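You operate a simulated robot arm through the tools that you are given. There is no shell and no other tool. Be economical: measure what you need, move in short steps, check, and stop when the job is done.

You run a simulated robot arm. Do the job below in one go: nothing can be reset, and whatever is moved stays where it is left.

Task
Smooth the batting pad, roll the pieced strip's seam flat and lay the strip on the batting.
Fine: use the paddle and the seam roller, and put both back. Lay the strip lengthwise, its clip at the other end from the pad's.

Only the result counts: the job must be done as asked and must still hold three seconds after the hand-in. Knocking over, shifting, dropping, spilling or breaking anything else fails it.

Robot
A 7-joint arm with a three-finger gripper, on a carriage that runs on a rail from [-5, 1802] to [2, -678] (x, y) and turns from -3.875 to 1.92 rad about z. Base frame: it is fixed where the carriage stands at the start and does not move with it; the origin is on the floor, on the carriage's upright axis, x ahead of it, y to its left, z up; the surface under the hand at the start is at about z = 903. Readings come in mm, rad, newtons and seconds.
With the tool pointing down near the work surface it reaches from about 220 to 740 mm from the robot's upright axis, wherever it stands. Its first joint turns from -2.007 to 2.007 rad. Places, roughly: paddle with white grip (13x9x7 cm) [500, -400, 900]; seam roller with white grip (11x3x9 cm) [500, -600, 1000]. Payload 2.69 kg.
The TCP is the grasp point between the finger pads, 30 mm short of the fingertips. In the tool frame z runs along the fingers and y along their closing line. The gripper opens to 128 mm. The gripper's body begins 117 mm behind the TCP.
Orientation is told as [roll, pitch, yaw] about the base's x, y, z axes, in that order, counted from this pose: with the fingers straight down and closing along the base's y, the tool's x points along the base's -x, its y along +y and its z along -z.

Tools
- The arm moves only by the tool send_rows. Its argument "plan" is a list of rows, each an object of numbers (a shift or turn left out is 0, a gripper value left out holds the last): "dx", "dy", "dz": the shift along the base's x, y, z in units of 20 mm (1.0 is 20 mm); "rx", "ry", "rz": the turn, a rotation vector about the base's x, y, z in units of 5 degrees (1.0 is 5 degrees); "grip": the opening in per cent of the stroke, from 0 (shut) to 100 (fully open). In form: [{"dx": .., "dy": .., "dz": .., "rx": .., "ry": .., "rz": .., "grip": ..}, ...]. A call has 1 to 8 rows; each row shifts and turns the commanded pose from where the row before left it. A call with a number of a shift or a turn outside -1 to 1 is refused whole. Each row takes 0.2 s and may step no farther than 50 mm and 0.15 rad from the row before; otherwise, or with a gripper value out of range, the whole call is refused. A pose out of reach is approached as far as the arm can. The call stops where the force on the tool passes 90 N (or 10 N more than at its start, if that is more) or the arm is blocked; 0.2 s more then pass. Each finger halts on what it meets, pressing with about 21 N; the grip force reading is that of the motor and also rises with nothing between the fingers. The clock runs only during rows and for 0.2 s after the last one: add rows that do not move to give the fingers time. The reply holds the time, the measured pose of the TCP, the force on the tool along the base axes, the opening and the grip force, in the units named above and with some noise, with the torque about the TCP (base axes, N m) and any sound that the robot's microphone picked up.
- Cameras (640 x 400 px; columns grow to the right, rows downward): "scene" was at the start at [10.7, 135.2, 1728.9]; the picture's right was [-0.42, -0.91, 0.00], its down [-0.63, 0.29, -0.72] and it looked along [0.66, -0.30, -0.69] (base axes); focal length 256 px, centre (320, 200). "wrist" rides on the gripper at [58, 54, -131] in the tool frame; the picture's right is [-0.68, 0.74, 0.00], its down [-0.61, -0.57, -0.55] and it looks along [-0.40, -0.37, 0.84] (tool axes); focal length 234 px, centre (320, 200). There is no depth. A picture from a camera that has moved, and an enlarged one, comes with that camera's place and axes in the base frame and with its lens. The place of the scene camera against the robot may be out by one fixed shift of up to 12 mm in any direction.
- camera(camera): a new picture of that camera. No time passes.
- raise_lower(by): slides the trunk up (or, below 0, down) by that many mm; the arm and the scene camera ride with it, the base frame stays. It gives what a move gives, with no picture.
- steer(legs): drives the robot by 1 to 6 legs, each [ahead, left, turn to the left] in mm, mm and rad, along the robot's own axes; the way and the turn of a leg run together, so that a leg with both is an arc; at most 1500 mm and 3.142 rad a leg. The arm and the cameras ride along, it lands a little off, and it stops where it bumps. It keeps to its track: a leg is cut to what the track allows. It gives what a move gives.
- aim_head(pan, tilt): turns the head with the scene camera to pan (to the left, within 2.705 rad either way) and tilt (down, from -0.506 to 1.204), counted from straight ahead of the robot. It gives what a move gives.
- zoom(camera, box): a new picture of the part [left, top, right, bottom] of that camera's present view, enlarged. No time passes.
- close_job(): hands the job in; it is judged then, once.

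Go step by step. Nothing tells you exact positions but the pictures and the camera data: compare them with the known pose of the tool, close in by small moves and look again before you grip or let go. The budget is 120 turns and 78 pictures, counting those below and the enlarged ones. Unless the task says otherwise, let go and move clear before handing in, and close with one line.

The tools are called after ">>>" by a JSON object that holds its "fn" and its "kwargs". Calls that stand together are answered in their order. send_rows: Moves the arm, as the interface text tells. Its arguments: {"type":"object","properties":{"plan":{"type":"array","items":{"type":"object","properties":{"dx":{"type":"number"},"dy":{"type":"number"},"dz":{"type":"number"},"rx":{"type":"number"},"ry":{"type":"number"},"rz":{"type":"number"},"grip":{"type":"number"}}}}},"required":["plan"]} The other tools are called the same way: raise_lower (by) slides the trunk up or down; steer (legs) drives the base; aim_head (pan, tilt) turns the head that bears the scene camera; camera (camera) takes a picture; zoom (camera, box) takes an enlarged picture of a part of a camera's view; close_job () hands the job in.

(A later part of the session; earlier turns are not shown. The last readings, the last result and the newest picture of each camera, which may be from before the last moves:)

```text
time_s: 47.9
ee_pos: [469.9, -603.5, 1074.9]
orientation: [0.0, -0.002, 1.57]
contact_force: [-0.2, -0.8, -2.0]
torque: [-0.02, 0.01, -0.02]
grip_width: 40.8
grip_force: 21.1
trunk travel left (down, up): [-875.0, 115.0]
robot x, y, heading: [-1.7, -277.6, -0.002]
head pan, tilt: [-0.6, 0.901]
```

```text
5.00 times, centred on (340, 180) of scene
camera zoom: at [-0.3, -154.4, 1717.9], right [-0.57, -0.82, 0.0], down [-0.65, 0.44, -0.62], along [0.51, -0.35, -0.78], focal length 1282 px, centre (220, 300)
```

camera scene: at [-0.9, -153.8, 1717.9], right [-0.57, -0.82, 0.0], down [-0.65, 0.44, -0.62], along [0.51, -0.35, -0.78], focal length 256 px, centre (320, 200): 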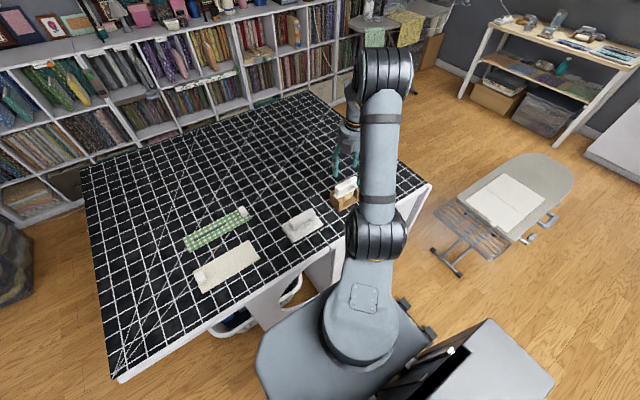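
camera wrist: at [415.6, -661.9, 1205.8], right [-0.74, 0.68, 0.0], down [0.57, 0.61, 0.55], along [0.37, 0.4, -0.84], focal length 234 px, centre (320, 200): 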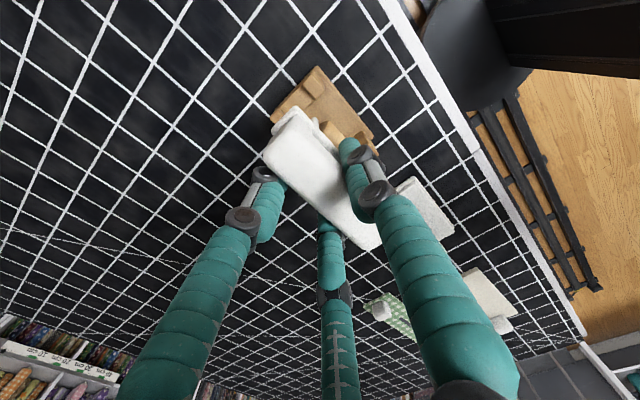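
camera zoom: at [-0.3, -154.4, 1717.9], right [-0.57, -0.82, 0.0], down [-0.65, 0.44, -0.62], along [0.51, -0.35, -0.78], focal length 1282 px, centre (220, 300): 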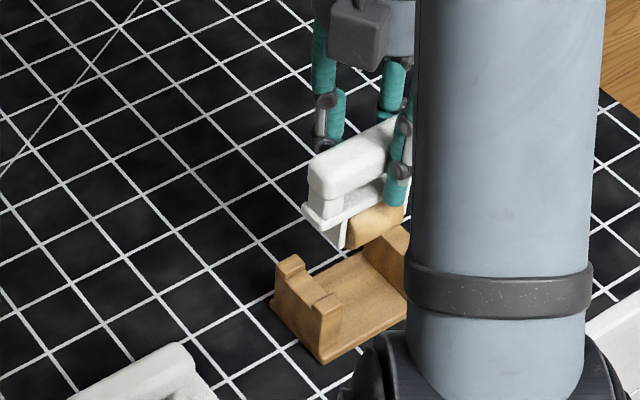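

The roller is held; its home TCP is (469.7,-604.1,992.9). The seam runs from about (627,-41) to (631,-160), so I'll carry the roller over while turning back to yaw 0.

>>> {"fn": "send_rows", "kwargs": {"plan": [{"dz": 1}, {"dz": 0.5, "rz": -1, "dx": 0.5}, {"rz": -1, "dx": 0.5, "dy": 1}, {"rz": -1, "dx": 0.5, "dy": 1}, {"rz": -1, "dx": 0.5, "dy": 1}, {"rz": -1, "dx": 0.5, "dy": 1}, {"rz": -1, "dx": 0.5, "dy": 1}, {"rz": -1, "dx": 0.5, "dy": 1}]}}

>>> {"fn": "send_rows", "kwargs": {"plan": [{"rz": -1, "dx": 0.5, "dy": 1}, {"rz": -1, "dx": 0.5, "dy": 1}, {"rz": -1, "dx": 0.5, "dy": 1}, {"rz": -1, "dx": 0.5, "dy": 1}, {"rz": -1, "dx": 0.5, "dy": 1}, {"rz": -1, "dx": 0.5, "dy": 1}, {"rz": -1, "dx": 0.5, "dy": 1}, {"rz": -1, "dx": 0.5, "dy": 1}]}}

>>> {"fn": "send_rows", "kwargs": {"plan": [{"rz": -1, "dx": 0.5, "dy": 1}, {"rz": -1, "dy": 1}, {"rz": -1, "dy": 1}, {"dy": 1}, {"dy": 1}, {"dy": 1}, {"dy": 1}, {}]}}

>>> {"fn": "aim_head", "kwargs": {"pan": 0.3, "tilt": 0.8}}

>>> {"fn": "camera", "kwargs": {"camera": "scene"}}

>>> {"fn": "camera", "kwargs": {"camera": "wrist"}}

```text
time_s: 49.7
ee_pos: [540.6, -482.0, 1103.9]
orientation: [0.0, -0.001, 0.956]
contact_force: [-0.1, -0.6, -2.6]
torque: [-0.04, 0.0, -0.01]
grip_width: 40.1
grip_force: 20.8
trunk travel left (down, up): [-875.0, 115.0]
robot x, y, heading: [-0.3, -278.6, -0.0]
head pan, tilt: [-0.6, 0.901]
```

```text
time_s: 51.5
ee_pos: [620.4, -322.4, 1103.3]
orientation: [0.0, 0.0, 0.259]
contact_force: [0.3, 0.6, -1.1]
torque: [-0.06, 0.05, -0.01]
grip_width: 40.6
grip_force: 21.5
trunk travel left (down, up): [-875.0, 115.0]
robot x, y, heading: [2.6, -280.2, -0.002]
head pan, tilt: [-0.6, 0.901]
```

```text
time_s: 53.3
ee_pos: [628.8, -184.2, 1104.9]
orientation: [0.0, -0.002, -0.002]
contact_force: [-0.3, -0.4, -2.2]
torque: [0.01, 0.0, 0.0]
grip_width: 40.5
grip_force: 20.9
trunk travel left (down, up): [-875.0, 115.0]
robot x, y, heading: [1.3, -283.0, -0.002]
head pan, tilt: [-0.6, 0.901]
```

```text
time_s: 54.5
ee_pos: [629.9, -183.0, 1102.5]
orientation: [-0.001, 0.002, 0.0]
contact_force: [0.0, -0.2, -2.0]
torque: [-0.03, -0.02, 0.04]
grip_width: 40.5
grip_force: 21.4
trunk travel left (down, up): [-875.0, 115.0]
robot x, y, heading: [-0.6, -281.4, -0.0]
head pan, tilt: [0.3, 0.799]
```

```text
46 pictures are left
camera scene: at [14.3, -87.4, 1725.8], right [0.29, -0.96, 0.0], down [-0.69, -0.21, -0.7], along [0.67, 0.2, -0.72], focal length 256 px, centre (320, 200)
```

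scene: 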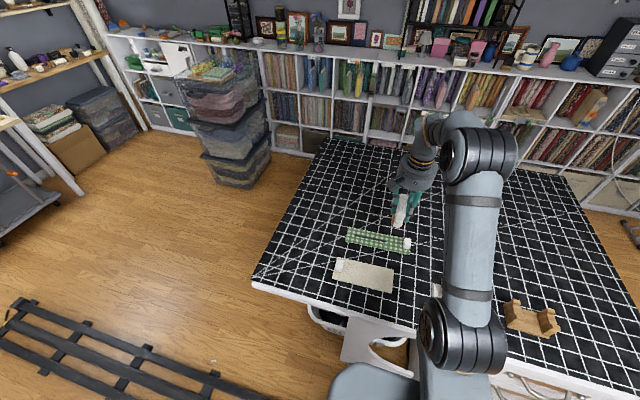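

```text
45 pictures are left
camera wrist: at [570.4, -129.0, 1235.5], right [0.68, 0.73, 0.0], down [0.61, -0.57, 0.55], along [0.4, -0.37, -0.84], focal length 234 px, centre (320, 200)
```

wrist: 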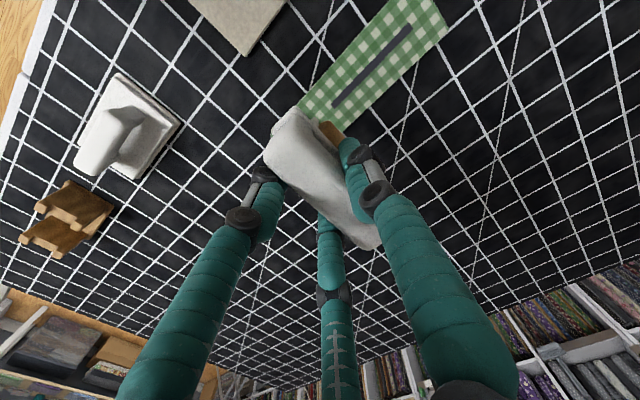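

I'll move to the far seam end (y≈-28), away from the clip, and descend.

>>> {"fn": "send_rows", "kwargs": {"plan": [{"dy": 1}, {"dy": 1}, {"dy": 1}, {"dy": 1}, {"dy": 1}, {"dy": 1}, {"dy": 1}, {"dy": 0.75}]}}

>>> {"fn": "send_rows", "kwargs": {"plan": [{"dz": -1}, {"dz": -1}, {"dz": -1}, {"dz": -1}, {"dz": -0.8}, {}]}}

>>> {"fn": "zoom", "kwargs": {"camera": "scene", "box": [320, 170, 460, 300]}}

>>> {"fn": "camera", "kwargs": {"camera": "wrist"}}

```text
time_s: 56.3
ee_pos: [629.1, -27.0, 1105.1]
orientation: [-0.001, 0.0, -0.004]
contact_force: [0.3, 0.6, -1.8]
torque: [-0.05, -0.01, 0.01]
grip_width: 40.6
grip_force: 20.9
trunk travel left (down, up): [-875.0, 115.0]
robot x, y, heading: [1.9, -280.6, 0.003]
head pan, tilt: [0.3, 0.799]
```

```text
time_s: 57.7
ee_pos: [629.0, -29.0, 1007.6]
orientation: [0.0, -0.001, -0.002]
contact_force: [-0.3, 0.3, -2.1]
torque: [0.0, 0.02, 0.0]
grip_width: 40.6
grip_force: 21.0
trunk travel left (down, up): [-875.0, 115.0]
robot x, y, heading: [-0.8, -282.6, -0.006]
head pan, tilt: [0.3, 0.799]
```

```text
3.08 times, centred on (390, 235) of scene
camera zoom: at [14.0, -87.4, 1725.8], right [0.29, -0.96, 0.0], down [-0.69, -0.21, -0.7], along [0.67, 0.2, -0.72], focal length 789 px, centre (105, 92)
```

zoom: 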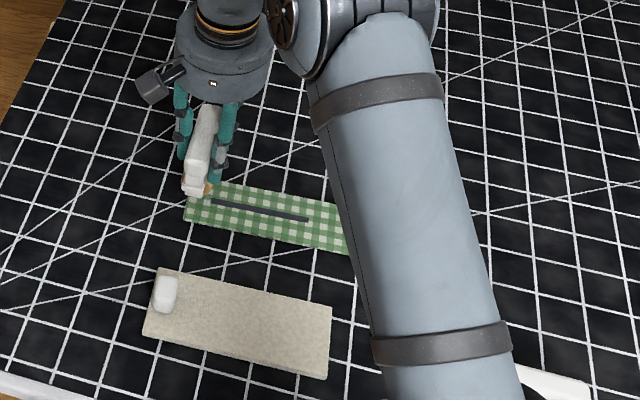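

```text
43 pictures are left
camera wrist: at [570.5, 25.9, 1138.6], right [0.68, 0.73, 0.0], down [0.61, -0.57, 0.55], along [0.4, -0.37, -0.84], focal length 234 px, centre (320, 200)
```

wrist: 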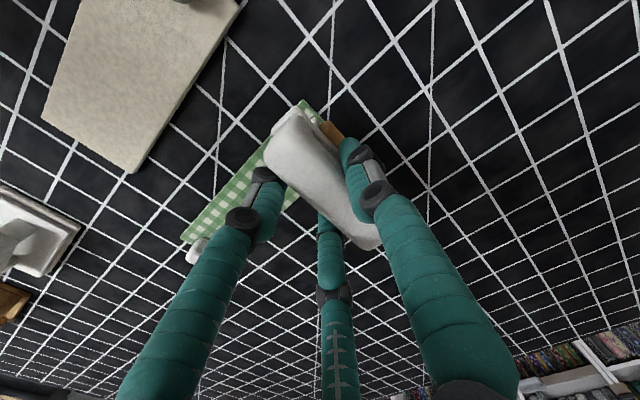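

The roller hovers over the strip's far end. I'll shift 8 mm inward and lower to contact.

>>> {"fn": "send_rows", "kwargs": {"plan": [{"dy": -0.4, "dz": -0.6}, {}]}}

>>> {"fn": "send_rows", "kwargs": {"plan": [{"dz": -0.25}, {}]}}

>>> {"fn": "send_rows", "kwargs": {"plan": [{"dz": -0.15}, {}]}}

>>> {"fn": "send_rows", "kwargs": {"plan": [{"dz": -0.1}, {}]}}

>>> {"fn": "send_rows", "kwargs": {"plan": [{"dz": -0.1}, {}]}}

```text
time_s: 58.3
ee_pos: [628.4, -35.9, 994.5]
orientation: [0.0, -0.001, -0.003]
contact_force: [-0.5, -0.1, -1.7]
torque: [-0.05, -0.02, 0.03]
grip_width: 40.5
grip_force: 21.3
trunk travel left (down, up): [-875.0, 115.0]
robot x, y, heading: [3.8, -283.2, -0.005]
head pan, tilt: [0.3, 0.799]
```

```text
time_s: 58.9
ee_pos: [628.8, -35.5, 988.7]
orientation: [0.0, 0.001, -0.001]
contact_force: [0.7, 0.0, -1.7]
torque: [0.01, 0.06, -0.01]
grip_width: 40.7
grip_force: 20.8
trunk travel left (down, up): [-875.0, 115.0]
robot x, y, heading: [-0.4, -280.8, -0.002]
head pan, tilt: [0.3, 0.799]
```

```text
time_s: 59.5
ee_pos: [629.0, -37.4, 989.5]
orientation: [0.001, -0.001, -0.004]
contact_force: [1.0, 0.3, 5.5]
torque: [0.04, -0.02, -0.04]
grip_width: 40.5
grip_force: 21.2
trunk travel left (down, up): [-875.0, 115.0]
robot x, y, heading: [-0.6, -281.5, -0.0]
head pan, tilt: [0.3, 0.799]
```

```text
time_s: 60.1
ee_pos: [629.4, -36.6, 987.3]
orientation: [0.004, -0.007, -0.004]
contact_force: [1.8, -0.8, 18.4]
torque: [0.14, -0.07, -0.01]
grip_width: 40.5
grip_force: 21.5
trunk travel left (down, up): [-875.0, 115.0]
robot x, y, heading: [4.0, -278.5, -0.001]
head pan, tilt: [0.3, 0.799]
```

```text
time_s: 60.7
ee_pos: [627.2, -37.6, 987.1]
orientation: [0.004, -0.009, -0.001]
contact_force: [3.7, -0.5, 34.3]
torque: [0.23, -0.03, 0.0]
grip_width: 40.8
grip_force: 21.1
trunk travel left (down, up): [-875.0, 115.0]
robot x, y, heading: [0.4, -281.8, -0.002]
head pan, tilt: [0.3, 0.799]
```

Contact at z≈989, now about 34 N. I'll ease slightly and roll toward the clip end, stopping near y≈-170.

>>> {"fn": "send_rows", "kwargs": {"plan": [{"dz": 0.06}, {"dy": -0.5}, {"dy": -0.5}, {"dy": -0.5}, {"dy": -0.5}, {"dy": -0.5}]}}

>>> {"fn": "send_rows", "kwargs": {"plan": [{"dy": -0.5}, {"dy": -0.5}, {"dy": -0.5}, {"dy": -0.5}, {"dy": -0.5}]}}

>>> {"fn": "camera", "kwargs": {"camera": "wrist"}}

>>> {"fn": "zoom", "kwargs": {"camera": "scene", "box": [320, 170, 460, 300]}}

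```text
time_s: 62.1
ee_pos: [627.1, -89.2, 987.2]
orientation: [0.001, -0.003, -0.001]
contact_force: [1.2, -0.8, 27.5]
torque: [0.22, 0.02, 0.01]
grip_width: 40.4
grip_force: 20.7
trunk travel left (down, up): [-875.0, 115.0]
robot x, y, heading: [2.0, -282.3, -0.005]
head pan, tilt: [0.3, 0.799]
```

```text
time_s: 63.3
ee_pos: [627.0, -137.3, 986.5]
orientation: [0.002, -0.002, -0.001]
contact_force: [-1.2, 0.5, 25.1]
torque: [0.23, 0.11, 0.01]
grip_width: 40.6
grip_force: 20.9
trunk travel left (down, up): [-875.0, 115.0]
robot x, y, heading: [4.4, -280.3, -0.003]
head pan, tilt: [0.3, 0.799]
```

```text
42 pictures are left
camera wrist: at [568.2, -83.8, 1117.5], right [0.68, 0.73, 0.0], down [0.61, -0.57, 0.55], along [0.41, -0.37, -0.84], focal length 234 px, centre (320, 200)
```

wrist: 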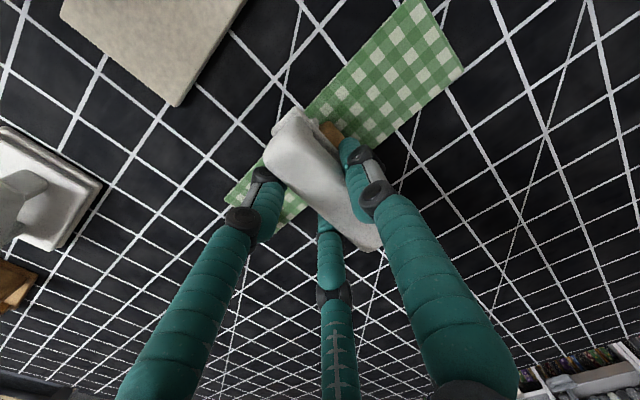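

```text
3.08 times, centred on (390, 235) of scene
camera zoom: at [9.8, -89.0, 1726.1], right [0.29, -0.96, 0.0], down [-0.68, -0.21, -0.7], along [0.67, 0.21, -0.71], focal length 789 px, centre (105, 92)
```

zoom: 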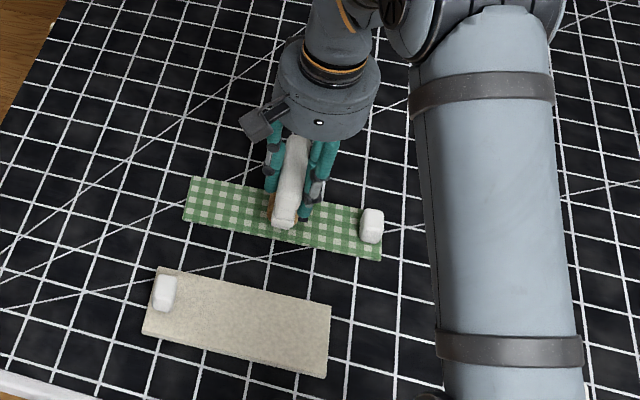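

The seam is vanishing behind the roller. I'll finish the stroke to y≈-170, roll back over it once, then lift.

>>> {"fn": "send_rows", "kwargs": {"plan": [{"dy": -0.5}, {"dy": -0.5}, {"dy": -0.5}, {"dy": -0.2}]}}

>>> {"fn": "send_rows", "kwargs": {"plan": [{"dy": 0.7}, {"dy": 0.7}, {"dy": 0.7}, {"dy": 0.7}, {"dy": 0.7}, {"dy": 0.7}, {"dy": 0.7}, {"dy": 0.7}]}}

>>> {"fn": "send_rows", "kwargs": {"plan": [{"dy": 0.5}, {"dy": 0.5}, {"dz": 0.5}, {"dz": 1}, {"dz": 1}, {"dz": 1}, {"dz": 1}, {"dz": 1}]}}

>>> {"fn": "zoom", "kwargs": {"camera": "scene", "box": [320, 170, 460, 300]}}

```text
time_s: 64.3
ee_pos: [627.9, -170.2, 987.1]
orientation: [0.003, -0.004, 0.0]
contact_force: [-1.3, 0.3, 21.8]
torque: [0.13, 0.09, 0.0]
grip_width: 40.3
grip_force: 21.0
trunk travel left (down, up): [-875.0, 115.0]
robot x, y, heading: [1.4, -281.4, -0.001]
head pan, tilt: [0.3, 0.799]
```

```text
time_s: 66.1
ee_pos: [627.6, -59.0, 986.4]
orientation: [0.002, -0.002, -0.003]
contact_force: [0.8, 1.1, 19.9]
torque: [0.13, -0.01, 0.0]
grip_width: 40.6
grip_force: 21.3
trunk travel left (down, up): [-875.0, 115.0]
robot x, y, heading: [-3.2, -276.4, 0.003]
head pan, tilt: [0.3, 0.799]
```

```text
time_s: 67.9
ee_pos: [629.1, -39.5, 1095.2]
orientation: [0.001, 0.0, -0.003]
contact_force: [0.5, 1.0, -1.5]
torque: [-0.03, 0.03, -0.03]
grip_width: 40.3
grip_force: 21.3
trunk travel left (down, up): [-875.0, 115.0]
robot x, y, heading: [2.5, -277.1, 0.002]
head pan, tilt: [0.3, 0.799]
```

```text
3.08 times, centred on (390, 235) of scene
camera zoom: at [13.6, -87.5, 1725.8], right [0.29, -0.96, 0.0], down [-0.69, -0.21, -0.7], along [0.67, 0.2, -0.72], focal length 789 px, centre (105, 92)
```

zoom: 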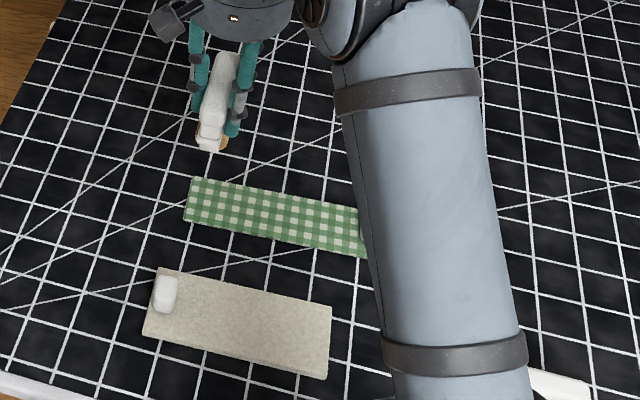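

The seam is flat. I'll return the roller: 28.2 units in -y and 8 in -x, turning +90° on the way.

>>> {"fn": "send_rows", "kwargs": {"plan": [{"dz": 0.5, "dy": -1}, {"dy": -1}, {"dy": -1}, {"dy": -1}, {"dy": -1}, {"dy": -1}, {"dy": -1}, {"dy": -1}]}}

>>> {"fn": "send_rows", "kwargs": {"plan": [{"dy": -1, "rz": 1}, {"dy": -1, "rz": 1}, {"dy": -1, "dx": -0.5, "rz": 1}, {"dy": -1, "dx": -0.5, "rz": 1}, {"dy": -1, "dx": -0.5, "rz": 1}, {"dy": -1, "dx": -0.5, "rz": 1}, {"dy": -1, "dx": -0.5, "rz": 1}, {"dy": -1, "dx": -0.5, "rz": 1}]}}

>>> {"fn": "send_rows", "kwargs": {"plan": [{"dy": -1, "dx": -0.5, "rz": 1}, {"dy": -1, "dx": -0.5, "rz": 1}, {"dy": -1, "dx": -0.5, "rz": 1}, {"dy": -1, "dx": -0.5, "rz": 1}, {"dy": -1, "dx": -0.5, "rz": 1}, {"dy": -1, "dx": -0.5, "rz": 1}, {"dy": -1, "dx": -0.5, "rz": 1}, {"dy": -1, "dx": -0.5, "rz": 1}]}}

>>> {"fn": "send_rows", "kwargs": {"plan": [{"dy": -1, "dx": -0.5, "rz": 1}, {"dy": -1, "dx": -0.5, "rz": 1}, {"dy": -1}, {"dy": -1}, {}]}}

>>> {"fn": "aim_head", "kwargs": {"pan": -0.6, "tilt": 0.9}}

```text
time_s: 69.7
ee_pos: [628.2, -199.2, 1104.1]
orientation: [0.0, -0.001, -0.003]
contact_force: [0.7, -0.3, -1.7]
torque: [-0.03, 0.01, -0.01]
grip_width: 40.2
grip_force: 21.3
trunk travel left (down, up): [-875.0, 115.0]
robot x, y, heading: [0.5, -281.3, 0.001]
head pan, tilt: [0.3, 0.799]
```

```text
time_s: 71.5
ee_pos: [567.8, -360.0, 1105.1]
orientation: [0.002, -0.001, 0.698]
contact_force: [-1.0, -0.1, -1.9]
torque: [-0.01, 0.0, -0.01]
grip_width: 40.6
grip_force: 20.9
trunk travel left (down, up): [-875.0, 115.0]
robot x, y, heading: [-0.6, -284.0, -0.003]
head pan, tilt: [0.3, 0.799]
```

```text
time_s: 73.3
ee_pos: [487.8, -521.0, 1105.1]
orientation: [0.001, -0.001, 1.397]
contact_force: [-0.6, -0.6, -1.6]
torque: [0.01, -0.02, -0.03]
grip_width: 40.3
grip_force: 21.3
trunk travel left (down, up): [-875.0, 115.0]
robot x, y, heading: [0.4, -279.7, -0.004]
head pan, tilt: [0.3, 0.799]
```

```text
time_s: 74.5
ee_pos: [469.8, -598.5, 1105.1]
orientation: [0.001, 0.0, 1.57]
contact_force: [0.4, 0.4, -1.7]
torque: [-0.07, -0.01, -0.01]
grip_width: 40.6
grip_force: 20.7
trunk travel left (down, up): [-875.0, 115.0]
robot x, y, heading: [-0.3, -274.0, 0.001]
head pan, tilt: [0.3, 0.799]
```

```text
time_s: 75.7
ee_pos: [469.1, -598.3, 1105.6]
orientation: [-0.001, 0.001, 1.569]
contact_force: [-1.1, 0.1, -1.1]
torque: [-0.03, 0.01, 0.03]
grip_width: 40.6
grip_force: 20.8
trunk travel left (down, up): [-875.0, 115.0]
robot x, y, heading: [1.8, -282.0, -0.001]
head pan, tilt: [-0.6, 0.901]
```

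I'll go to the same pose as just after the pick-up (469.9,-603.5,1075) and compare the pictures.

>>> {"fn": "send_rows", "kwargs": {"plan": [{"dy": -0.27, "dx": 0.02}, {"dz": -1}, {"dz": -0.5}, {}]}}

>>> {"fn": "zoom", "kwargs": {"camera": "scene", "box": [300, 140, 380, 220]}}

>>> {"fn": "camera", "kwargs": {"camera": "wrist"}}

```text
time_s: 76.7
ee_pos: [470.1, -603.6, 1074.1]
orientation: [0.003, 0.0, 1.569]
contact_force: [0.4, -0.1, -1.3]
torque: [0.0, -0.01, -0.01]
grip_width: 40.4
grip_force: 20.8
trunk travel left (down, up): [-875.0, 115.0]
robot x, y, heading: [0.2, -280.5, -0.003]
head pan, tilt: [-0.6, 0.901]
```

```text
5.00 times, centred on (340, 180) of scene
camera zoom: at [-0.7, -154.0, 1717.9], right [-0.57, -0.82, 0.0], down [-0.65, 0.44, -0.62], along [0.51, -0.35, -0.78], focal length 1282 px, centre (220, 300)
```

zoom: 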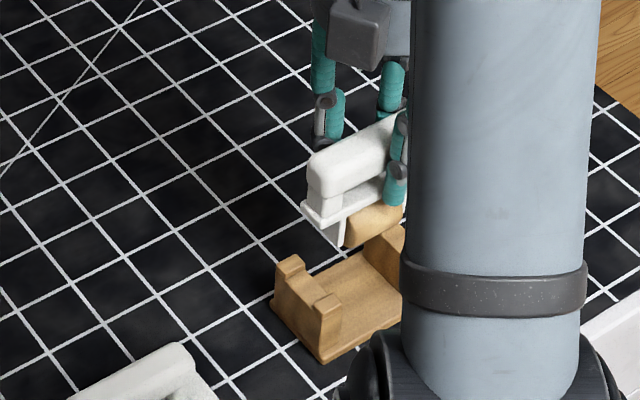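

```text
38 pictures are left
camera wrist: at [416.2, -661.7, 1205.5], right [-0.73, 0.68, 0.0], down [0.57, 0.61, 0.55], along [0.37, 0.4, -0.84], focal length 234 px, centre (320, 200)
```

wrist: 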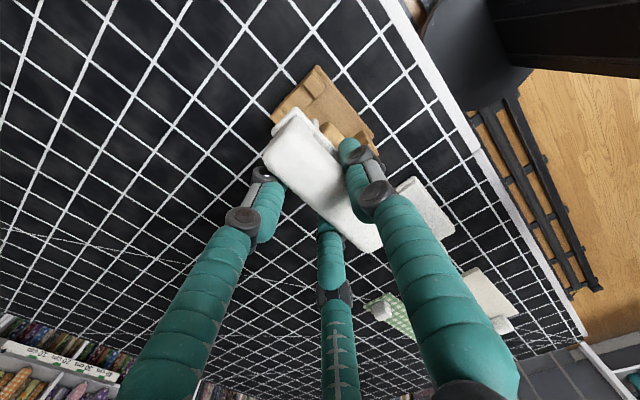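

The pose matches the earlier picture very closely. I'll lower it into the cradle, the last part in fine steps.

>>> {"fn": "send_rows", "kwargs": {"plan": [{"dz": -1}, {"dz": -1}, {"dz": -1}, {"dz": -0.5}, {}]}}

>>> {"fn": "send_rows", "kwargs": {"plan": [{"dz": -0.25}, {}]}}

>>> {"fn": "send_rows", "kwargs": {"plan": [{"dz": -0.15}, {}]}}

>>> {"fn": "send_rows", "kwargs": {"plan": [{"dz": -0.12}, {}]}}

```text
time_s: 77.9
ee_pos: [469.8, -604.0, 1004.3]
orientation: [0.0, -0.001, 1.57]
contact_force: [0.8, 0.1, -1.7]
torque: [0.0, -0.01, 0.04]
grip_width: 40.0
grip_force: 20.7
trunk travel left (down, up): [-875.0, 115.0]
robot x, y, heading: [-3.8, -282.2, -0.001]
head pan, tilt: [-0.6, 0.901]
```

```text
time_s: 78.5
ee_pos: [471.3, -604.1, 999.1]
orientation: [0.001, 0.0, 1.569]
contact_force: [0.0, -0.8, -2.1]
torque: [0.0, 0.01, 0.04]
grip_width: 40.4
grip_force: 20.6
trunk travel left (down, up): [-875.0, 115.0]
robot x, y, heading: [-0.7, -282.0, -0.002]
head pan, tilt: [-0.6, 0.901]
```

```text
time_s: 79.1
ee_pos: [469.2, -603.9, 995.6]
orientation: [0.0, 0.0, 1.57]
contact_force: [0.1, -0.2, -2.1]
torque: [0.02, -0.01, -0.03]
grip_width: 40.5
grip_force: 20.5
trunk travel left (down, up): [-875.0, 115.0]
robot x, y, heading: [4.2, -283.1, -0.001]
head pan, tilt: [-0.6, 0.901]
```

```text
time_s: 79.7
ee_pos: [469.8, -604.7, 993.8]
orientation: [0.002, 0.001, 1.57]
contact_force: [-0.6, -0.8, -2.3]
torque: [0.03, -0.01, 0.01]
grip_width: 40.3
grip_force: 20.7
trunk travel left (down, up): [-875.0, 115.0]
robot x, y, heading: [-0.1, -280.8, -0.002]
head pan, tilt: [-0.6, 0.901]
```

>>> {"fn": "send_rows", "kwargs": {"plan": [{"dz": -0.1}, {}]}}

>>> {"fn": "send_rows", "kwargs": {"plan": [{"dz": -0.08}, {}]}}

>>> {"fn": "zoom", "kwargs": {"camera": "scene", "box": [300, 140, 380, 220]}}

```text
time_s: 80.3
ee_pos: [469.4, -603.5, 993.9]
orientation: [-0.001, 0.0, 1.569]
contact_force: [1.2, 0.7, 6.4]
torque: [-0.3, -0.17, 0.04]
grip_width: 40.3
grip_force: 20.9
trunk travel left (down, up): [-875.0, 115.0]
robot x, y, heading: [1.0, -279.5, 0.003]
head pan, tilt: [-0.6, 0.901]
```

```text
time_s: 80.9
ee_pos: [468.5, -603.9, 993.2]
orientation: [-0.004, 0.003, 1.57]
contact_force: [1.1, -0.5, 20.1]
torque: [-0.72, -0.43, -0.08]
grip_width: 40.6
grip_force: 21.1
trunk travel left (down, up): [-875.0, 115.0]
robot x, y, heading: [-1.2, -283.5, -0.001]
head pan, tilt: [-0.6, 0.901]
```

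```text
5.00 times, centred on (340, 180) of scene
camera zoom: at [-3.0, -152.1, 1718.0], right [-0.57, -0.82, 0.0], down [-0.65, 0.44, -0.62], along [0.51, -0.35, -0.78], focal length 1282 px, centre (220, 300)
```

zoom: 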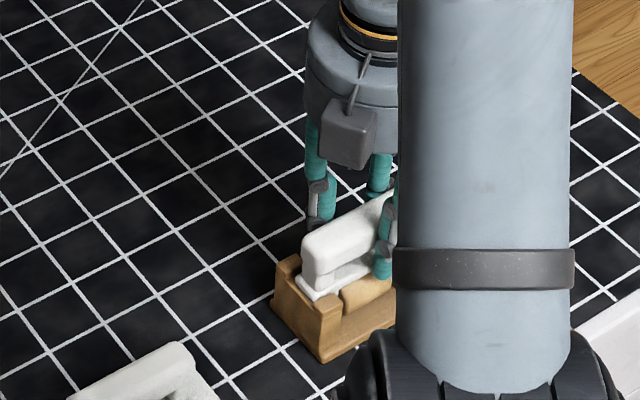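

It's resting in the cradle, about 1 mm from its original height. I'll ease the pressure, release and look.

>>> {"fn": "send_rows", "kwargs": {"plan": [{"dz": 0.06}, {"grip": 20}, {"grip": 65}, {}, {}, {}]}}

>>> {"fn": "send_rows", "kwargs": {"plan": [{"dz": 0.5}, {"dz": 1}, {"dz": 1}, {"dz": 1}, {"dz": 0.6}, {}]}}

>>> {"fn": "zoom", "kwargs": {"camera": "wrist", "box": [200, 40, 440, 190]}}

>>> {"fn": "zoom", "kwargs": {"camera": "scene", "box": [300, 140, 380, 220]}}

```text
time_s: 82.3
ee_pos: [468.6, -604.7, 990.8]
orientation: [0.001, -0.002, 1.57]
contact_force: [0.2, 0.1, -0.2]
torque: [0.02, 0.01, -0.01]
grip_width: 83.2
grip_force: 0.0
trunk travel left (down, up): [-875.0, 115.0]
robot x, y, heading: [0.1, -280.9, -0.002]
head pan, tilt: [-0.6, 0.901]
```

```text
time_s: 83.7
ee_pos: [470.3, -603.9, 1074.3]
orientation: [0.001, 0.001, 1.569]
contact_force: [0.1, -0.4, -0.7]
torque: [-0.03, 0.01, 0.02]
grip_width: 83.0
grip_force: 0.0
trunk travel left (down, up): [-875.0, 115.0]
robot x, y, heading: [-2.1, -278.4, -0.005]
head pan, tilt: [-0.6, 0.901]
```

```text
2.67 times, centred on (320, 115) of wrist
camera zoom: at [416.4, -661.9, 1205.0], right [-0.74, 0.68, 0.0], down [0.57, 0.61, 0.55], along [0.37, 0.4, -0.84], focal length 624 px, centre (320, 427)
```

zoom: 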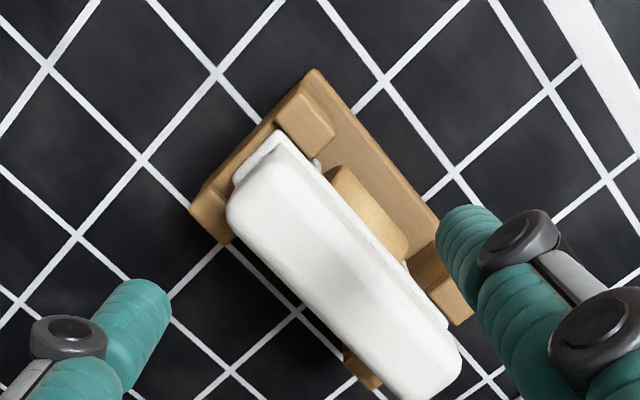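

```text
5.00 times, centred on (340, 180) of scene
camera zoom: at [-0.8, -154.0, 1717.9], right [-0.57, -0.82, 0.0], down [-0.65, 0.44, -0.62], along [0.51, -0.35, -0.78], focal length 1282 px, centre (220, 300)
```

zoom: 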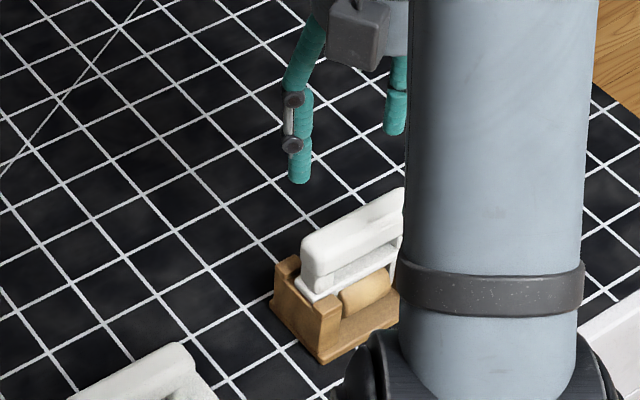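

The roller is seated in its cradle as before. Next I'll go over to the strip's clip for a close look.

>>> {"fn": "send_rows", "kwargs": {"plan": [{"dz": 1}, {"dx": 1, "dy": 1}, {"dx": 1, "dy": 1}, {"dx": 1, "dy": 1}, {"dx": 1, "dy": 1}, {"dx": 1, "dy": 1}, {"dx": 1, "dy": 1}, {"dx": 1, "dy": 1}]}}

>>> {"fn": "send_rows", "kwargs": {"plan": [{"dx": 1, "dy": 1}, {"dy": 1}, {"dy": 1}, {"dy": 1}, {"dy": 1}, {"dy": 1}, {"dy": 1}, {"dy": 1}]}}

>>> {"fn": "send_rows", "kwargs": {"plan": [{"dy": 1}, {"dy": 1}, {}]}}

>>> {"fn": "camera", "kwargs": {"camera": "wrist"}}

```text
time_s: 85.5
ee_pos: [610.0, -463.4, 1093.5]
orientation: [0.002, 0.0, 1.568]
contact_force: [0.6, 0.2, 0.5]
torque: [-0.04, 0.03, -0.02]
grip_width: 83.2
grip_force: 0.1
trunk travel left (down, up): [-875.0, 115.0]
robot x, y, heading: [3.2, -282.1, -0.007]
head pan, tilt: [-0.6, 0.901]
```

```text
time_s: 87.3
ee_pos: [629.3, -305.2, 1094.0]
orientation: [0.0, 0.001, 1.569]
contact_force: [0.2, 0.5, -0.6]
torque: [-0.01, 0.01, -0.03]
grip_width: 83.3
grip_force: 0.1
trunk travel left (down, up): [-875.0, 115.0]
robot x, y, heading: [1.3, -279.7, -0.003]
head pan, tilt: [-0.6, 0.901]
```

```text
time_s: 88.1
ee_pos: [629.8, -264.5, 1094.4]
orientation: [0.0, -0.001, 1.566]
contact_force: [-0.9, 0.0, -0.7]
torque: [0.0, -0.02, -0.04]
grip_width: 83.0
grip_force: 0.1
trunk travel left (down, up): [-875.0, 115.0]
robot x, y, heading: [1.8, -280.8, 0.001]
head pan, tilt: [-0.6, 0.901]
```

```text
34 pictures are left
camera wrist: at [576.0, -322.6, 1225.0], right [-0.73, 0.68, 0.0], down [0.57, 0.61, 0.55], along [0.37, 0.4, -0.84], focal length 234 px, centre (320, 200)
```

wrist: 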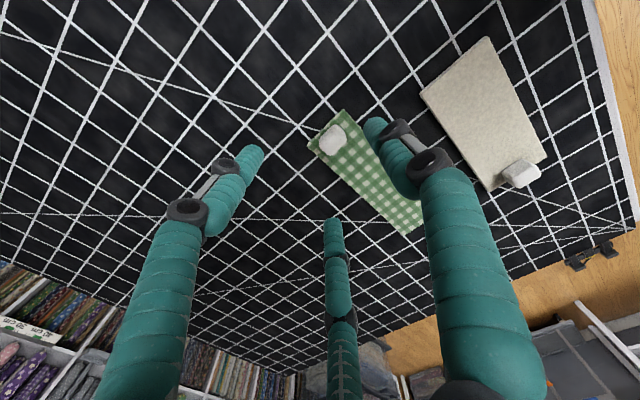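

>>> {"fn": "zoom", "kwargs": {"camera": "wrist", "box": [290, 90, 390, 160]}}

>>> {"fn": "zoom", "kwargs": {"camera": "wrist", "box": [410, 20, 570, 210]}}

>>> {"fn": "aim_head", "kwargs": {"pan": 0.1, "tilt": 0.9}}

>>> {"fn": "zoom", "kwargs": {"camera": "scene", "box": [280, 150, 440, 260]}}

```text
5.71 times, centred on (340, 125) of wrist
camera zoom: at [576.0, -322.6, 1225.0], right [-0.73, 0.68, 0.0], down [0.57, 0.61, 0.55], along [0.37, 0.4, -0.84], focal length 1338 px, centre (206, 629)
```

zoom: 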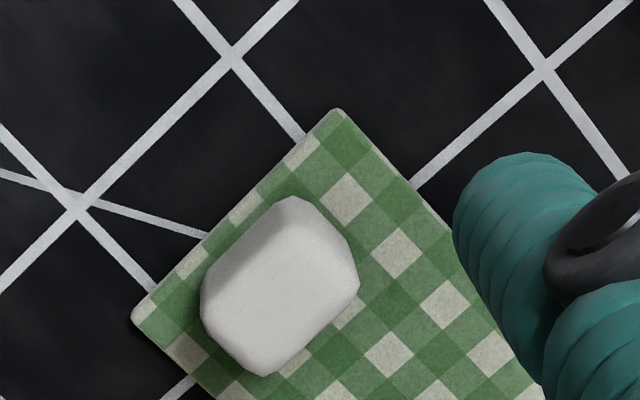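

```text
2.11 times, centred on (490, 115) of wrist
camera zoom: at [576.0, -322.6, 1225.0], right [-0.73, 0.68, 0.0], down [0.57, 0.61, 0.55], along [0.37, 0.4, -0.84], focal length 493 px, centre (-38, 379)
```

zoom: 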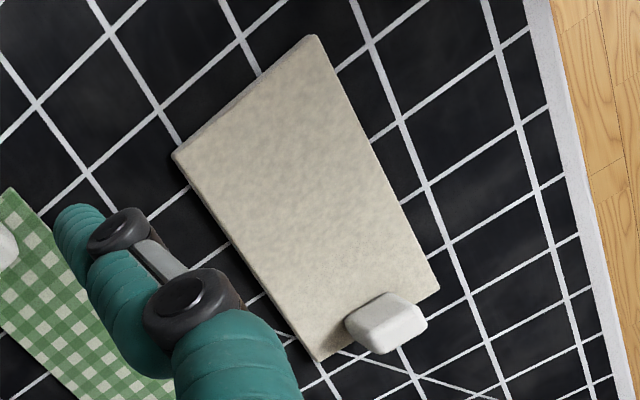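

```text
time_s: 89.2
ee_pos: [630.0, -263.3, 1094.2]
orientation: [0.0, 0.0, 1.568]
contact_force: [-0.4, 0.3, -0.4]
torque: [0.0, 0.01, -0.03]
grip_width: 83.2
grip_force: 0.0
trunk travel left (down, up): [-875.0, 115.0]
robot x, y, heading: [-0.3, -281.6, -0.002]
head pan, tilt: [0.099, 0.901]
```

```text
3.64 times, centred on (360, 205) of scene
camera zoom: at [12.1, -103.9, 1717.9], right [0.1, -1.0, 0.0], down [-0.78, -0.08, -0.62], along [0.62, 0.06, -0.78], focal length 932 px, centre (174, 182)
```

zoom: 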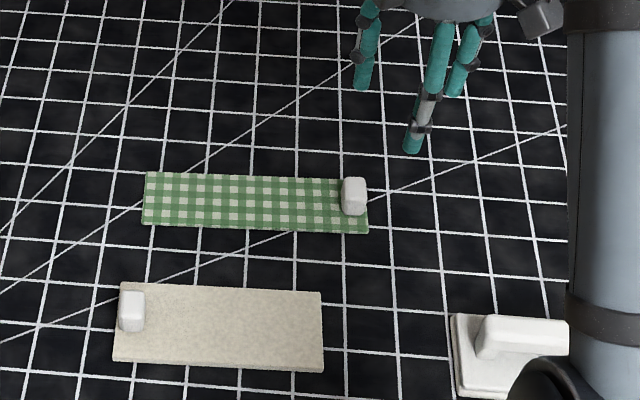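

The strip's clip is about 28 mm (x) by 22 mm (y), centred at (634,-234); the pad has its clip at y≈-11..-36. Both lie at nearly the same small tilt, so only a shift is needed. I'll turn to yaw 0 to close along y on the clip and check.

>>> {"fn": "send_rows", "kwargs": {"plan": [{"rz": -1, "dy": 0.5}, {"rz": -1, "dy": 0.5}, {"rz": -1, "dy": 0.3}, {"rz": -1, "dx": 0.2}, {"rz": -1}, {"rz": -1}, {"rz": -1}, {"rz": -1}]}}

>>> {"fn": "send_rows", "kwargs": {"plan": [{"rz": -1}, {"rz": -1}, {"rz": -1}, {"rz": -1}, {"rz": -1}, {"rz": -1}, {"rz": -1}, {"rz": -1}]}}

>>> {"fn": "send_rows", "kwargs": {"plan": [{"rz": -1}, {"rz": -0.5, "dz": -1}, {"dz": -1}, {"dz": -1}, {"dz": -1}, {}]}}

>>> {"fn": "camera", "kwargs": {"camera": "wrist"}}

>>> {"fn": "zoom", "kwargs": {"camera": "scene", "box": [280, 150, 440, 260]}}

```text
time_s: 91.0
ee_pos: [633.2, -239.2, 1093.6]
orientation: [0.0, 0.001, 0.871]
contact_force: [0.3, -0.3, 0.0]
torque: [0.01, 0.01, 0.0]
grip_width: 83.3
grip_force: 0.0
trunk travel left (down, up): [-875.0, 115.0]
robot x, y, heading: [1.9, -279.2, -0.004]
head pan, tilt: [0.099, 0.901]
```

```text
time_s: 92.8
ee_pos: [633.7, -238.1, 1094.5]
orientation: [0.0, -0.001, 0.171]
contact_force: [-0.5, 0.7, 0.2]
torque: [0.02, -0.01, 0.01]
grip_width: 83.3
grip_force: 0.1
trunk travel left (down, up): [-875.0, 115.0]
robot x, y, heading: [1.4, -282.3, -0.002]
head pan, tilt: [0.099, 0.901]
```

```text
time_s: 94.2
ee_pos: [634.5, -238.3, 1013.3]
orientation: [-0.001, -0.002, 0.041]
contact_force: [-0.9, -0.9, -0.7]
torque: [0.01, -0.02, 0.02]
grip_width: 83.3
grip_force: 0.0
trunk travel left (down, up): [-875.0, 115.0]
robot x, y, heading: [1.7, -279.3, 0.002]
head pan, tilt: [0.099, 0.901]
```

```text
30 pictures are left
camera wrist: at [572.2, -186.4, 1144.7], right [0.65, 0.76, 0.0], down [0.64, -0.54, 0.55], along [0.42, -0.35, -0.84], focal length 234 px, centre (320, 200)
```

wrist: 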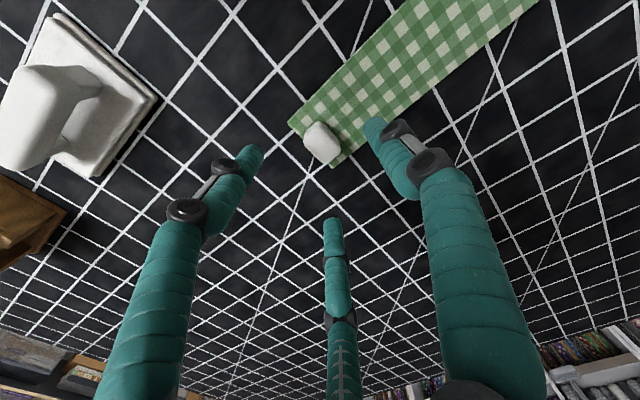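

```text
3.64 times, centred on (360, 205) of scene
camera zoom: at [11.5, -103.8, 1717.9], right [0.1, -1.0, 0.0], down [-0.78, -0.08, -0.62], along [0.62, 0.06, -0.78], focal length 932 px, centre (174, 182)
```

zoom: 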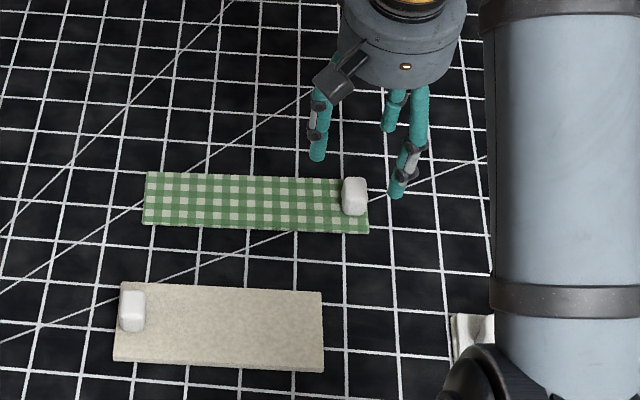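

I'll enlarge the clip to refine its position before descending.

>>> {"fn": "zoom", "kwargs": {"camera": "wrist", "box": [280, 90, 380, 170]}}

```text
5.00 times, centred on (330, 130) of wrist
camera zoom: at [572.2, -186.4, 1144.7], right [0.65, 0.76, 0.0], down [0.64, -0.54, 0.55], along [0.42, -0.35, -0.84], focal length 1171 px, centre (270, 550)
```

zoom: 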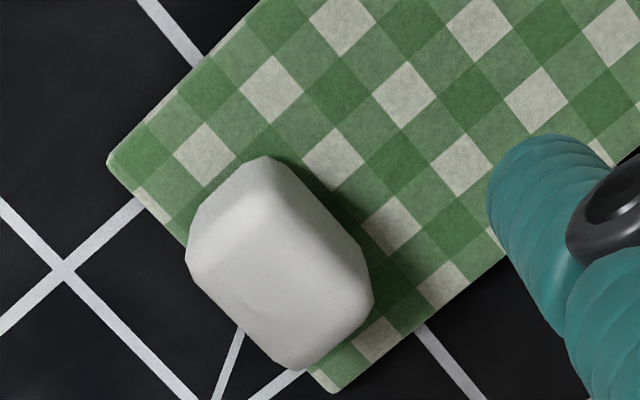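

The clip centre is at about (632.5,-233), 30×22 mm. I'll descend to TCP z≈942, watching the force, and close.

>>> {"fn": "send_rows", "kwargs": {"plan": [{"dx": -0.1, "dy": 0.08}, {"dz": -1}, {"dz": -1}, {"dz": -1}, {"dz": -0.4}, {}]}}

>>> {"fn": "send_rows", "kwargs": {"plan": [{"dz": -0.2}, {}]}}

>>> {"fn": "zoom", "kwargs": {"camera": "scene", "box": [320, 150, 420, 220]}}

```text
time_s: 95.6
ee_pos: [631.1, -237.1, 945.6]
orientation: [0.0, 0.001, 0.043]
contact_force: [0.5, 0.2, 0.3]
torque: [0.0, 0.02, 0.04]
grip_width: 83.3
grip_force: 0.1
trunk travel left (down, up): [-875.0, 115.0]
robot x, y, heading: [2.9, -282.1, 0.004]
head pan, tilt: [0.099, 0.901]
```

```text
time_s: 96.2
ee_pos: [632.1, -235.2, 942.0]
orientation: [0.001, -0.001, 0.042]
contact_force: [-0.3, -0.3, -0.7]
torque: [-0.01, -0.01, 0.02]
grip_width: 83.1
grip_force: 0.0
trunk travel left (down, up): [-875.0, 115.0]
robot x, y, heading: [2.7, -281.9, 0.003]
head pan, tilt: [0.099, 0.901]
```

```text
5.71 times, centred on (370, 185) of scene
camera zoom: at [11.9, -103.8, 1717.9], right [0.1, -1.0, 0.0], down [-0.78, -0.08, -0.62], along [0.62, 0.06, -0.78], focal length 1465 px, centre (34, 286)
```

zoom: 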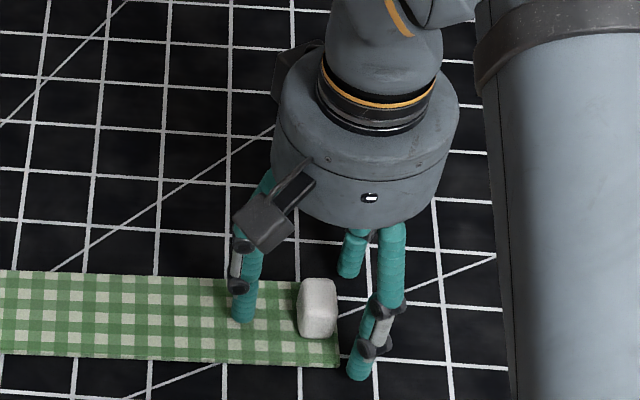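

The three fingers straddle the clip well. Closing now.

>>> {"fn": "send_rows", "kwargs": {"plan": [{"grip": 0}, {}, {}, {}, {}, {}, {}]}}

>>> {"fn": "send_rows", "kwargs": {"plan": [{"dz": 0.3}, {"dz": 0.3}, {"dz": 0.4}, {}]}}

>>> {"fn": "zoom", "kwargs": {"camera": "scene", "box": [280, 150, 440, 260]}}

>>> {"fn": "camera", "kwargs": {"camera": "wrist"}}

```text
time_s: 97.8
ee_pos: [632.5, -235.9, 942.1]
orientation: [-0.001, 0.0, 0.042]
contact_force: [0.4, -0.1, 0.9]
torque: [0.03, 0.02, 0.01]
grip_width: 33.2
grip_force: 20.8
trunk travel left (down, up): [-875.0, 115.0]
robot x, y, heading: [-1.9, -284.1, -0.004]
head pan, tilt: [0.099, 0.901]
```

```text
time_s: 98.8
ee_pos: [631.0, -236.0, 961.4]
orientation: [-0.001, 0.0, 0.042]
contact_force: [-0.5, -0.3, -0.5]
torque: [-0.01, -0.01, 0.0]
grip_width: 33.2
grip_force: 21.2
trunk travel left (down, up): [-875.0, 115.0]
robot x, y, heading: [4.0, -282.3, -0.006]
head pan, tilt: [0.099, 0.901]
```

```text
3.64 times, centred on (360, 205) of scene
camera zoom: at [12.3, -103.8, 1717.9], right [0.1, -1.0, 0.0], down [-0.78, -0.08, -0.62], along [0.62, 0.06, -0.78], focal length 932 px, centre (174, 182)
```

zoom: 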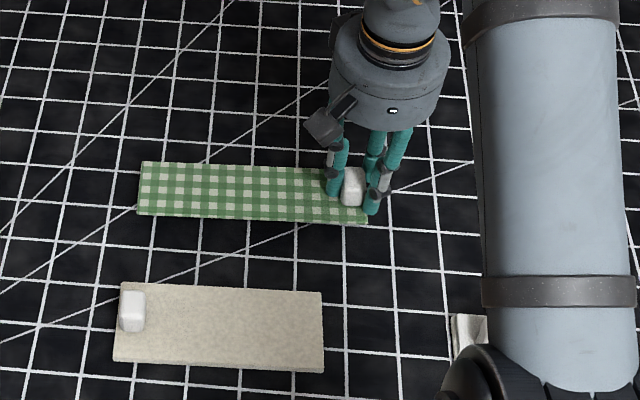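

```text
25 pictures are left
camera wrist: at [570.7, -184.9, 1093.0], right [0.65, 0.76, 0.0], down [0.64, -0.54, 0.55], along [0.42, -0.35, -0.84], focal length 234 px, centre (320, 200)
```

wrist: 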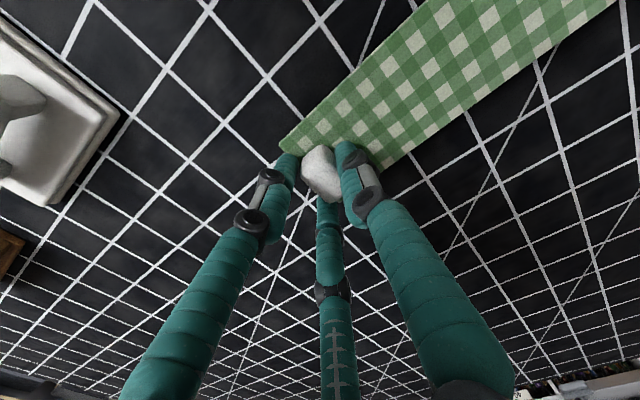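

The strip lifts level with the clip gripped. I'll raise it clear of the pad's clip and move it over the pad (dx≈-154, dy≈-28).

>>> {"fn": "send_rows", "kwargs": {"plan": [{"dz": 0.7}, {"dz": 0.8}, {"dz": 0.8}, {"dz": 0.7, "dy": -0.4}, {"dx": -0.6, "dy": -0.5}, {"dx": -0.8, "dy": -0.5}, {"dx": -0.8}, {"dx": -0.8}]}}

>>> {"fn": "send_rows", "kwargs": {"plan": [{"dx": -0.8}, {"dx": -0.8}, {"dx": -0.8}, {"dx": -0.8}, {"dx": -0.8}, {"dx": -0.7}, {}, {}]}}

>>> {"fn": "zoom", "kwargs": {"camera": "scene", "box": [280, 150, 440, 260]}}

>>> {"fn": "camera", "kwargs": {"camera": "wrist"}}

```text
time_s: 100.6
ee_pos: [571.4, -266.0, 1023.0]
orientation: [0.0, -0.002, 0.041]
contact_force: [-0.8, 0.2, 0.3]
torque: [-0.01, -0.03, -0.02]
grip_width: 33.1
grip_force: 20.7
trunk travel left (down, up): [-875.0, 115.0]
robot x, y, heading: [-1.8, -279.7, -0.005]
head pan, tilt: [0.099, 0.901]
```

```text
time_s: 102.4
ee_pos: [477.3, -264.4, 1023.7]
orientation: [0.002, 0.001, 0.043]
contact_force: [0.0, -0.5, -0.8]
torque: [-0.07, -0.03, -0.05]
grip_width: 32.9
grip_force: 21.0
trunk travel left (down, up): [-875.0, 115.0]
robot x, y, heading: [-0.5, -279.6, -0.007]
head pan, tilt: [0.099, 0.901]
```

```text
3.64 times, centred on (360, 205) of scene
camera zoom: at [11.8, -103.8, 1717.9], right [0.1, -1.0, 0.0], down [-0.78, -0.08, -0.62], along [0.62, 0.06, -0.78], focal length 932 px, centre (174, 182)
```

zoom: 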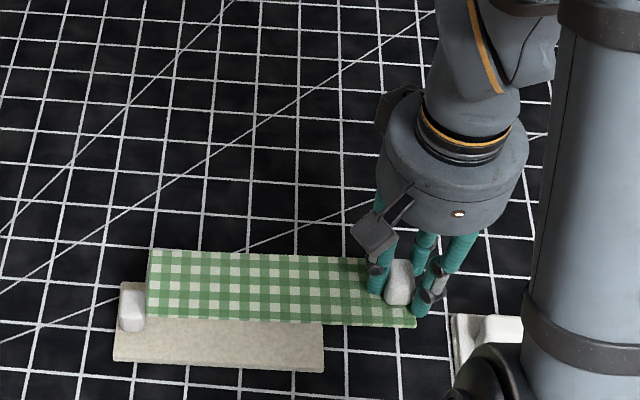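

```text
23 pictures are left
camera wrist: at [416.5, -213.0, 1154.0], right [0.65, 0.76, 0.0], down [0.64, -0.54, 0.55], along [0.42, -0.35, -0.84], focal length 234 px, centre (320, 200)
```

wrist: 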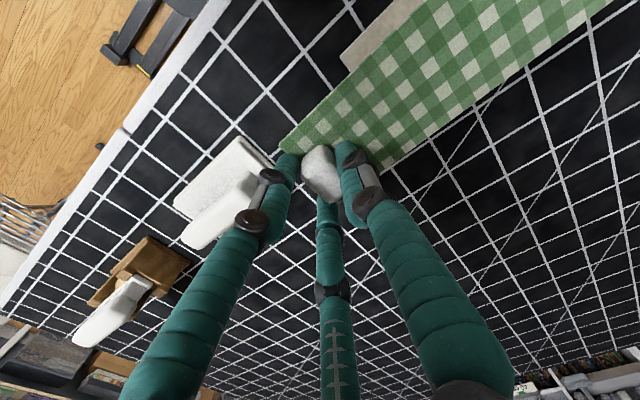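

The strip hovers right: its free end is about 6 mm short of the pad's clip and it is centred across within 2 mm. I'll lower it, finely at the end.

>>> {"fn": "send_rows", "kwargs": {"plan": [{"dx": 0.08, "dz": -0.8}, {"dz": -0.8}, {"dz": -0.8}, {"dz": -0.7}, {}]}}

>>> {"fn": "zoom", "kwargs": {"camera": "scene", "box": [280, 180, 400, 255]}}

```text
time_s: 103.6
ee_pos: [478.7, -264.2, 960.1]
orientation: [0.001, -0.002, 0.042]
contact_force: [0.3, 0.3, -0.6]
torque: [-0.04, 0.0, 0.0]
grip_width: 33.5
grip_force: 21.0
trunk travel left (down, up): [-875.0, 115.0]
robot x, y, heading: [-0.4, -284.7, -0.004]
head pan, tilt: [0.099, 0.901]
```

```text
5.33 times, centred on (340, 218) of scene
camera zoom: at [11.7, -103.8, 1717.9], right [0.1, -1.0, 0.0], down [-0.78, -0.08, -0.62], along [0.62, 0.06, -0.78], focal length 1367 px, centre (213, 107)
```

zoom: 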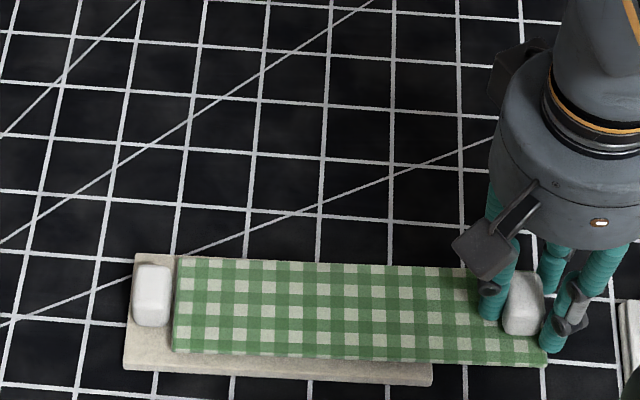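

Aligned, with a small gap to the pad's clip. Lowering to contact.

>>> {"fn": "send_rows", "kwargs": {"plan": [{"dz": -0.25}, {}]}}

>>> {"fn": "send_rows", "kwargs": {"plan": [{"dz": -0.12}, {}]}}

>>> {"fn": "send_rows", "kwargs": {"plan": [{"dz": -0.1}, {}]}}

```text
time_s: 104.2
ee_pos: [479.4, -264.4, 954.6]
orientation: [0.0, 0.001, 0.041]
contact_force: [-0.1, -0.7, 0.6]
torque: [-0.05, 0.02, 0.02]
grip_width: 33.2
grip_force: 20.3
trunk travel left (down, up): [-875.0, 115.0]
robot x, y, heading: [1.5, -277.7, 0.002]
head pan, tilt: [0.099, 0.901]
```

```text
time_s: 104.8
ee_pos: [480.6, -264.2, 953.0]
orientation: [0.0, 0.001, 0.043]
contact_force: [-0.1, -0.6, -0.1]
torque: [0.06, 0.01, -0.03]
grip_width: 33.2
grip_force: 21.0
trunk travel left (down, up): [-875.0, 115.0]
robot x, y, heading: [4.0, -278.2, -0.004]
head pan, tilt: [0.099, 0.901]
```

```text
time_s: 105.4
ee_pos: [479.4, -265.0, 951.0]
orientation: [0.0, -0.001, 0.042]
contact_force: [1.2, -0.5, 8.0]
torque: [0.5, -0.01, -0.08]
grip_width: 33.2
grip_force: 21.0
trunk travel left (down, up): [-875.0, 115.0]
robot x, y, heading: [-0.9, -281.7, -0.003]
head pan, tilt: [0.099, 0.901]
```

Contact is on the pad. I'll check the picture, then release gently.

>>> {"fn": "send_rows", "kwargs": {"plan": [{"dz": 0.04}, {}]}}

>>> {"fn": "zoom", "kwargs": {"camera": "scene", "box": [280, 180, 400, 255]}}

```text
time_s: 106.0
ee_pos: [479.5, -264.9, 951.7]
orientation: [0.001, 0.0, 0.042]
contact_force: [-0.3, 0.6, 2.8]
torque: [0.21, 0.01, 0.02]
grip_width: 33.2
grip_force: 21.5
trunk travel left (down, up): [-875.0, 115.0]
robot x, y, heading: [-2.4, -278.7, -0.0]
head pan, tilt: [0.099, 0.901]
```

```text
5.33 times, centred on (340, 218) of scene
camera zoom: at [11.8, -103.7, 1717.9], right [0.1, -1.0, 0.0], down [-0.78, -0.08, -0.62], along [0.62, 0.06, -0.78], focal length 1367 px, centre (213, 107)
```

zoom: 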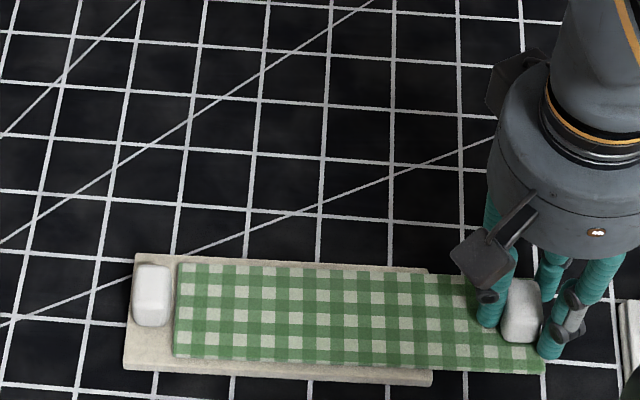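

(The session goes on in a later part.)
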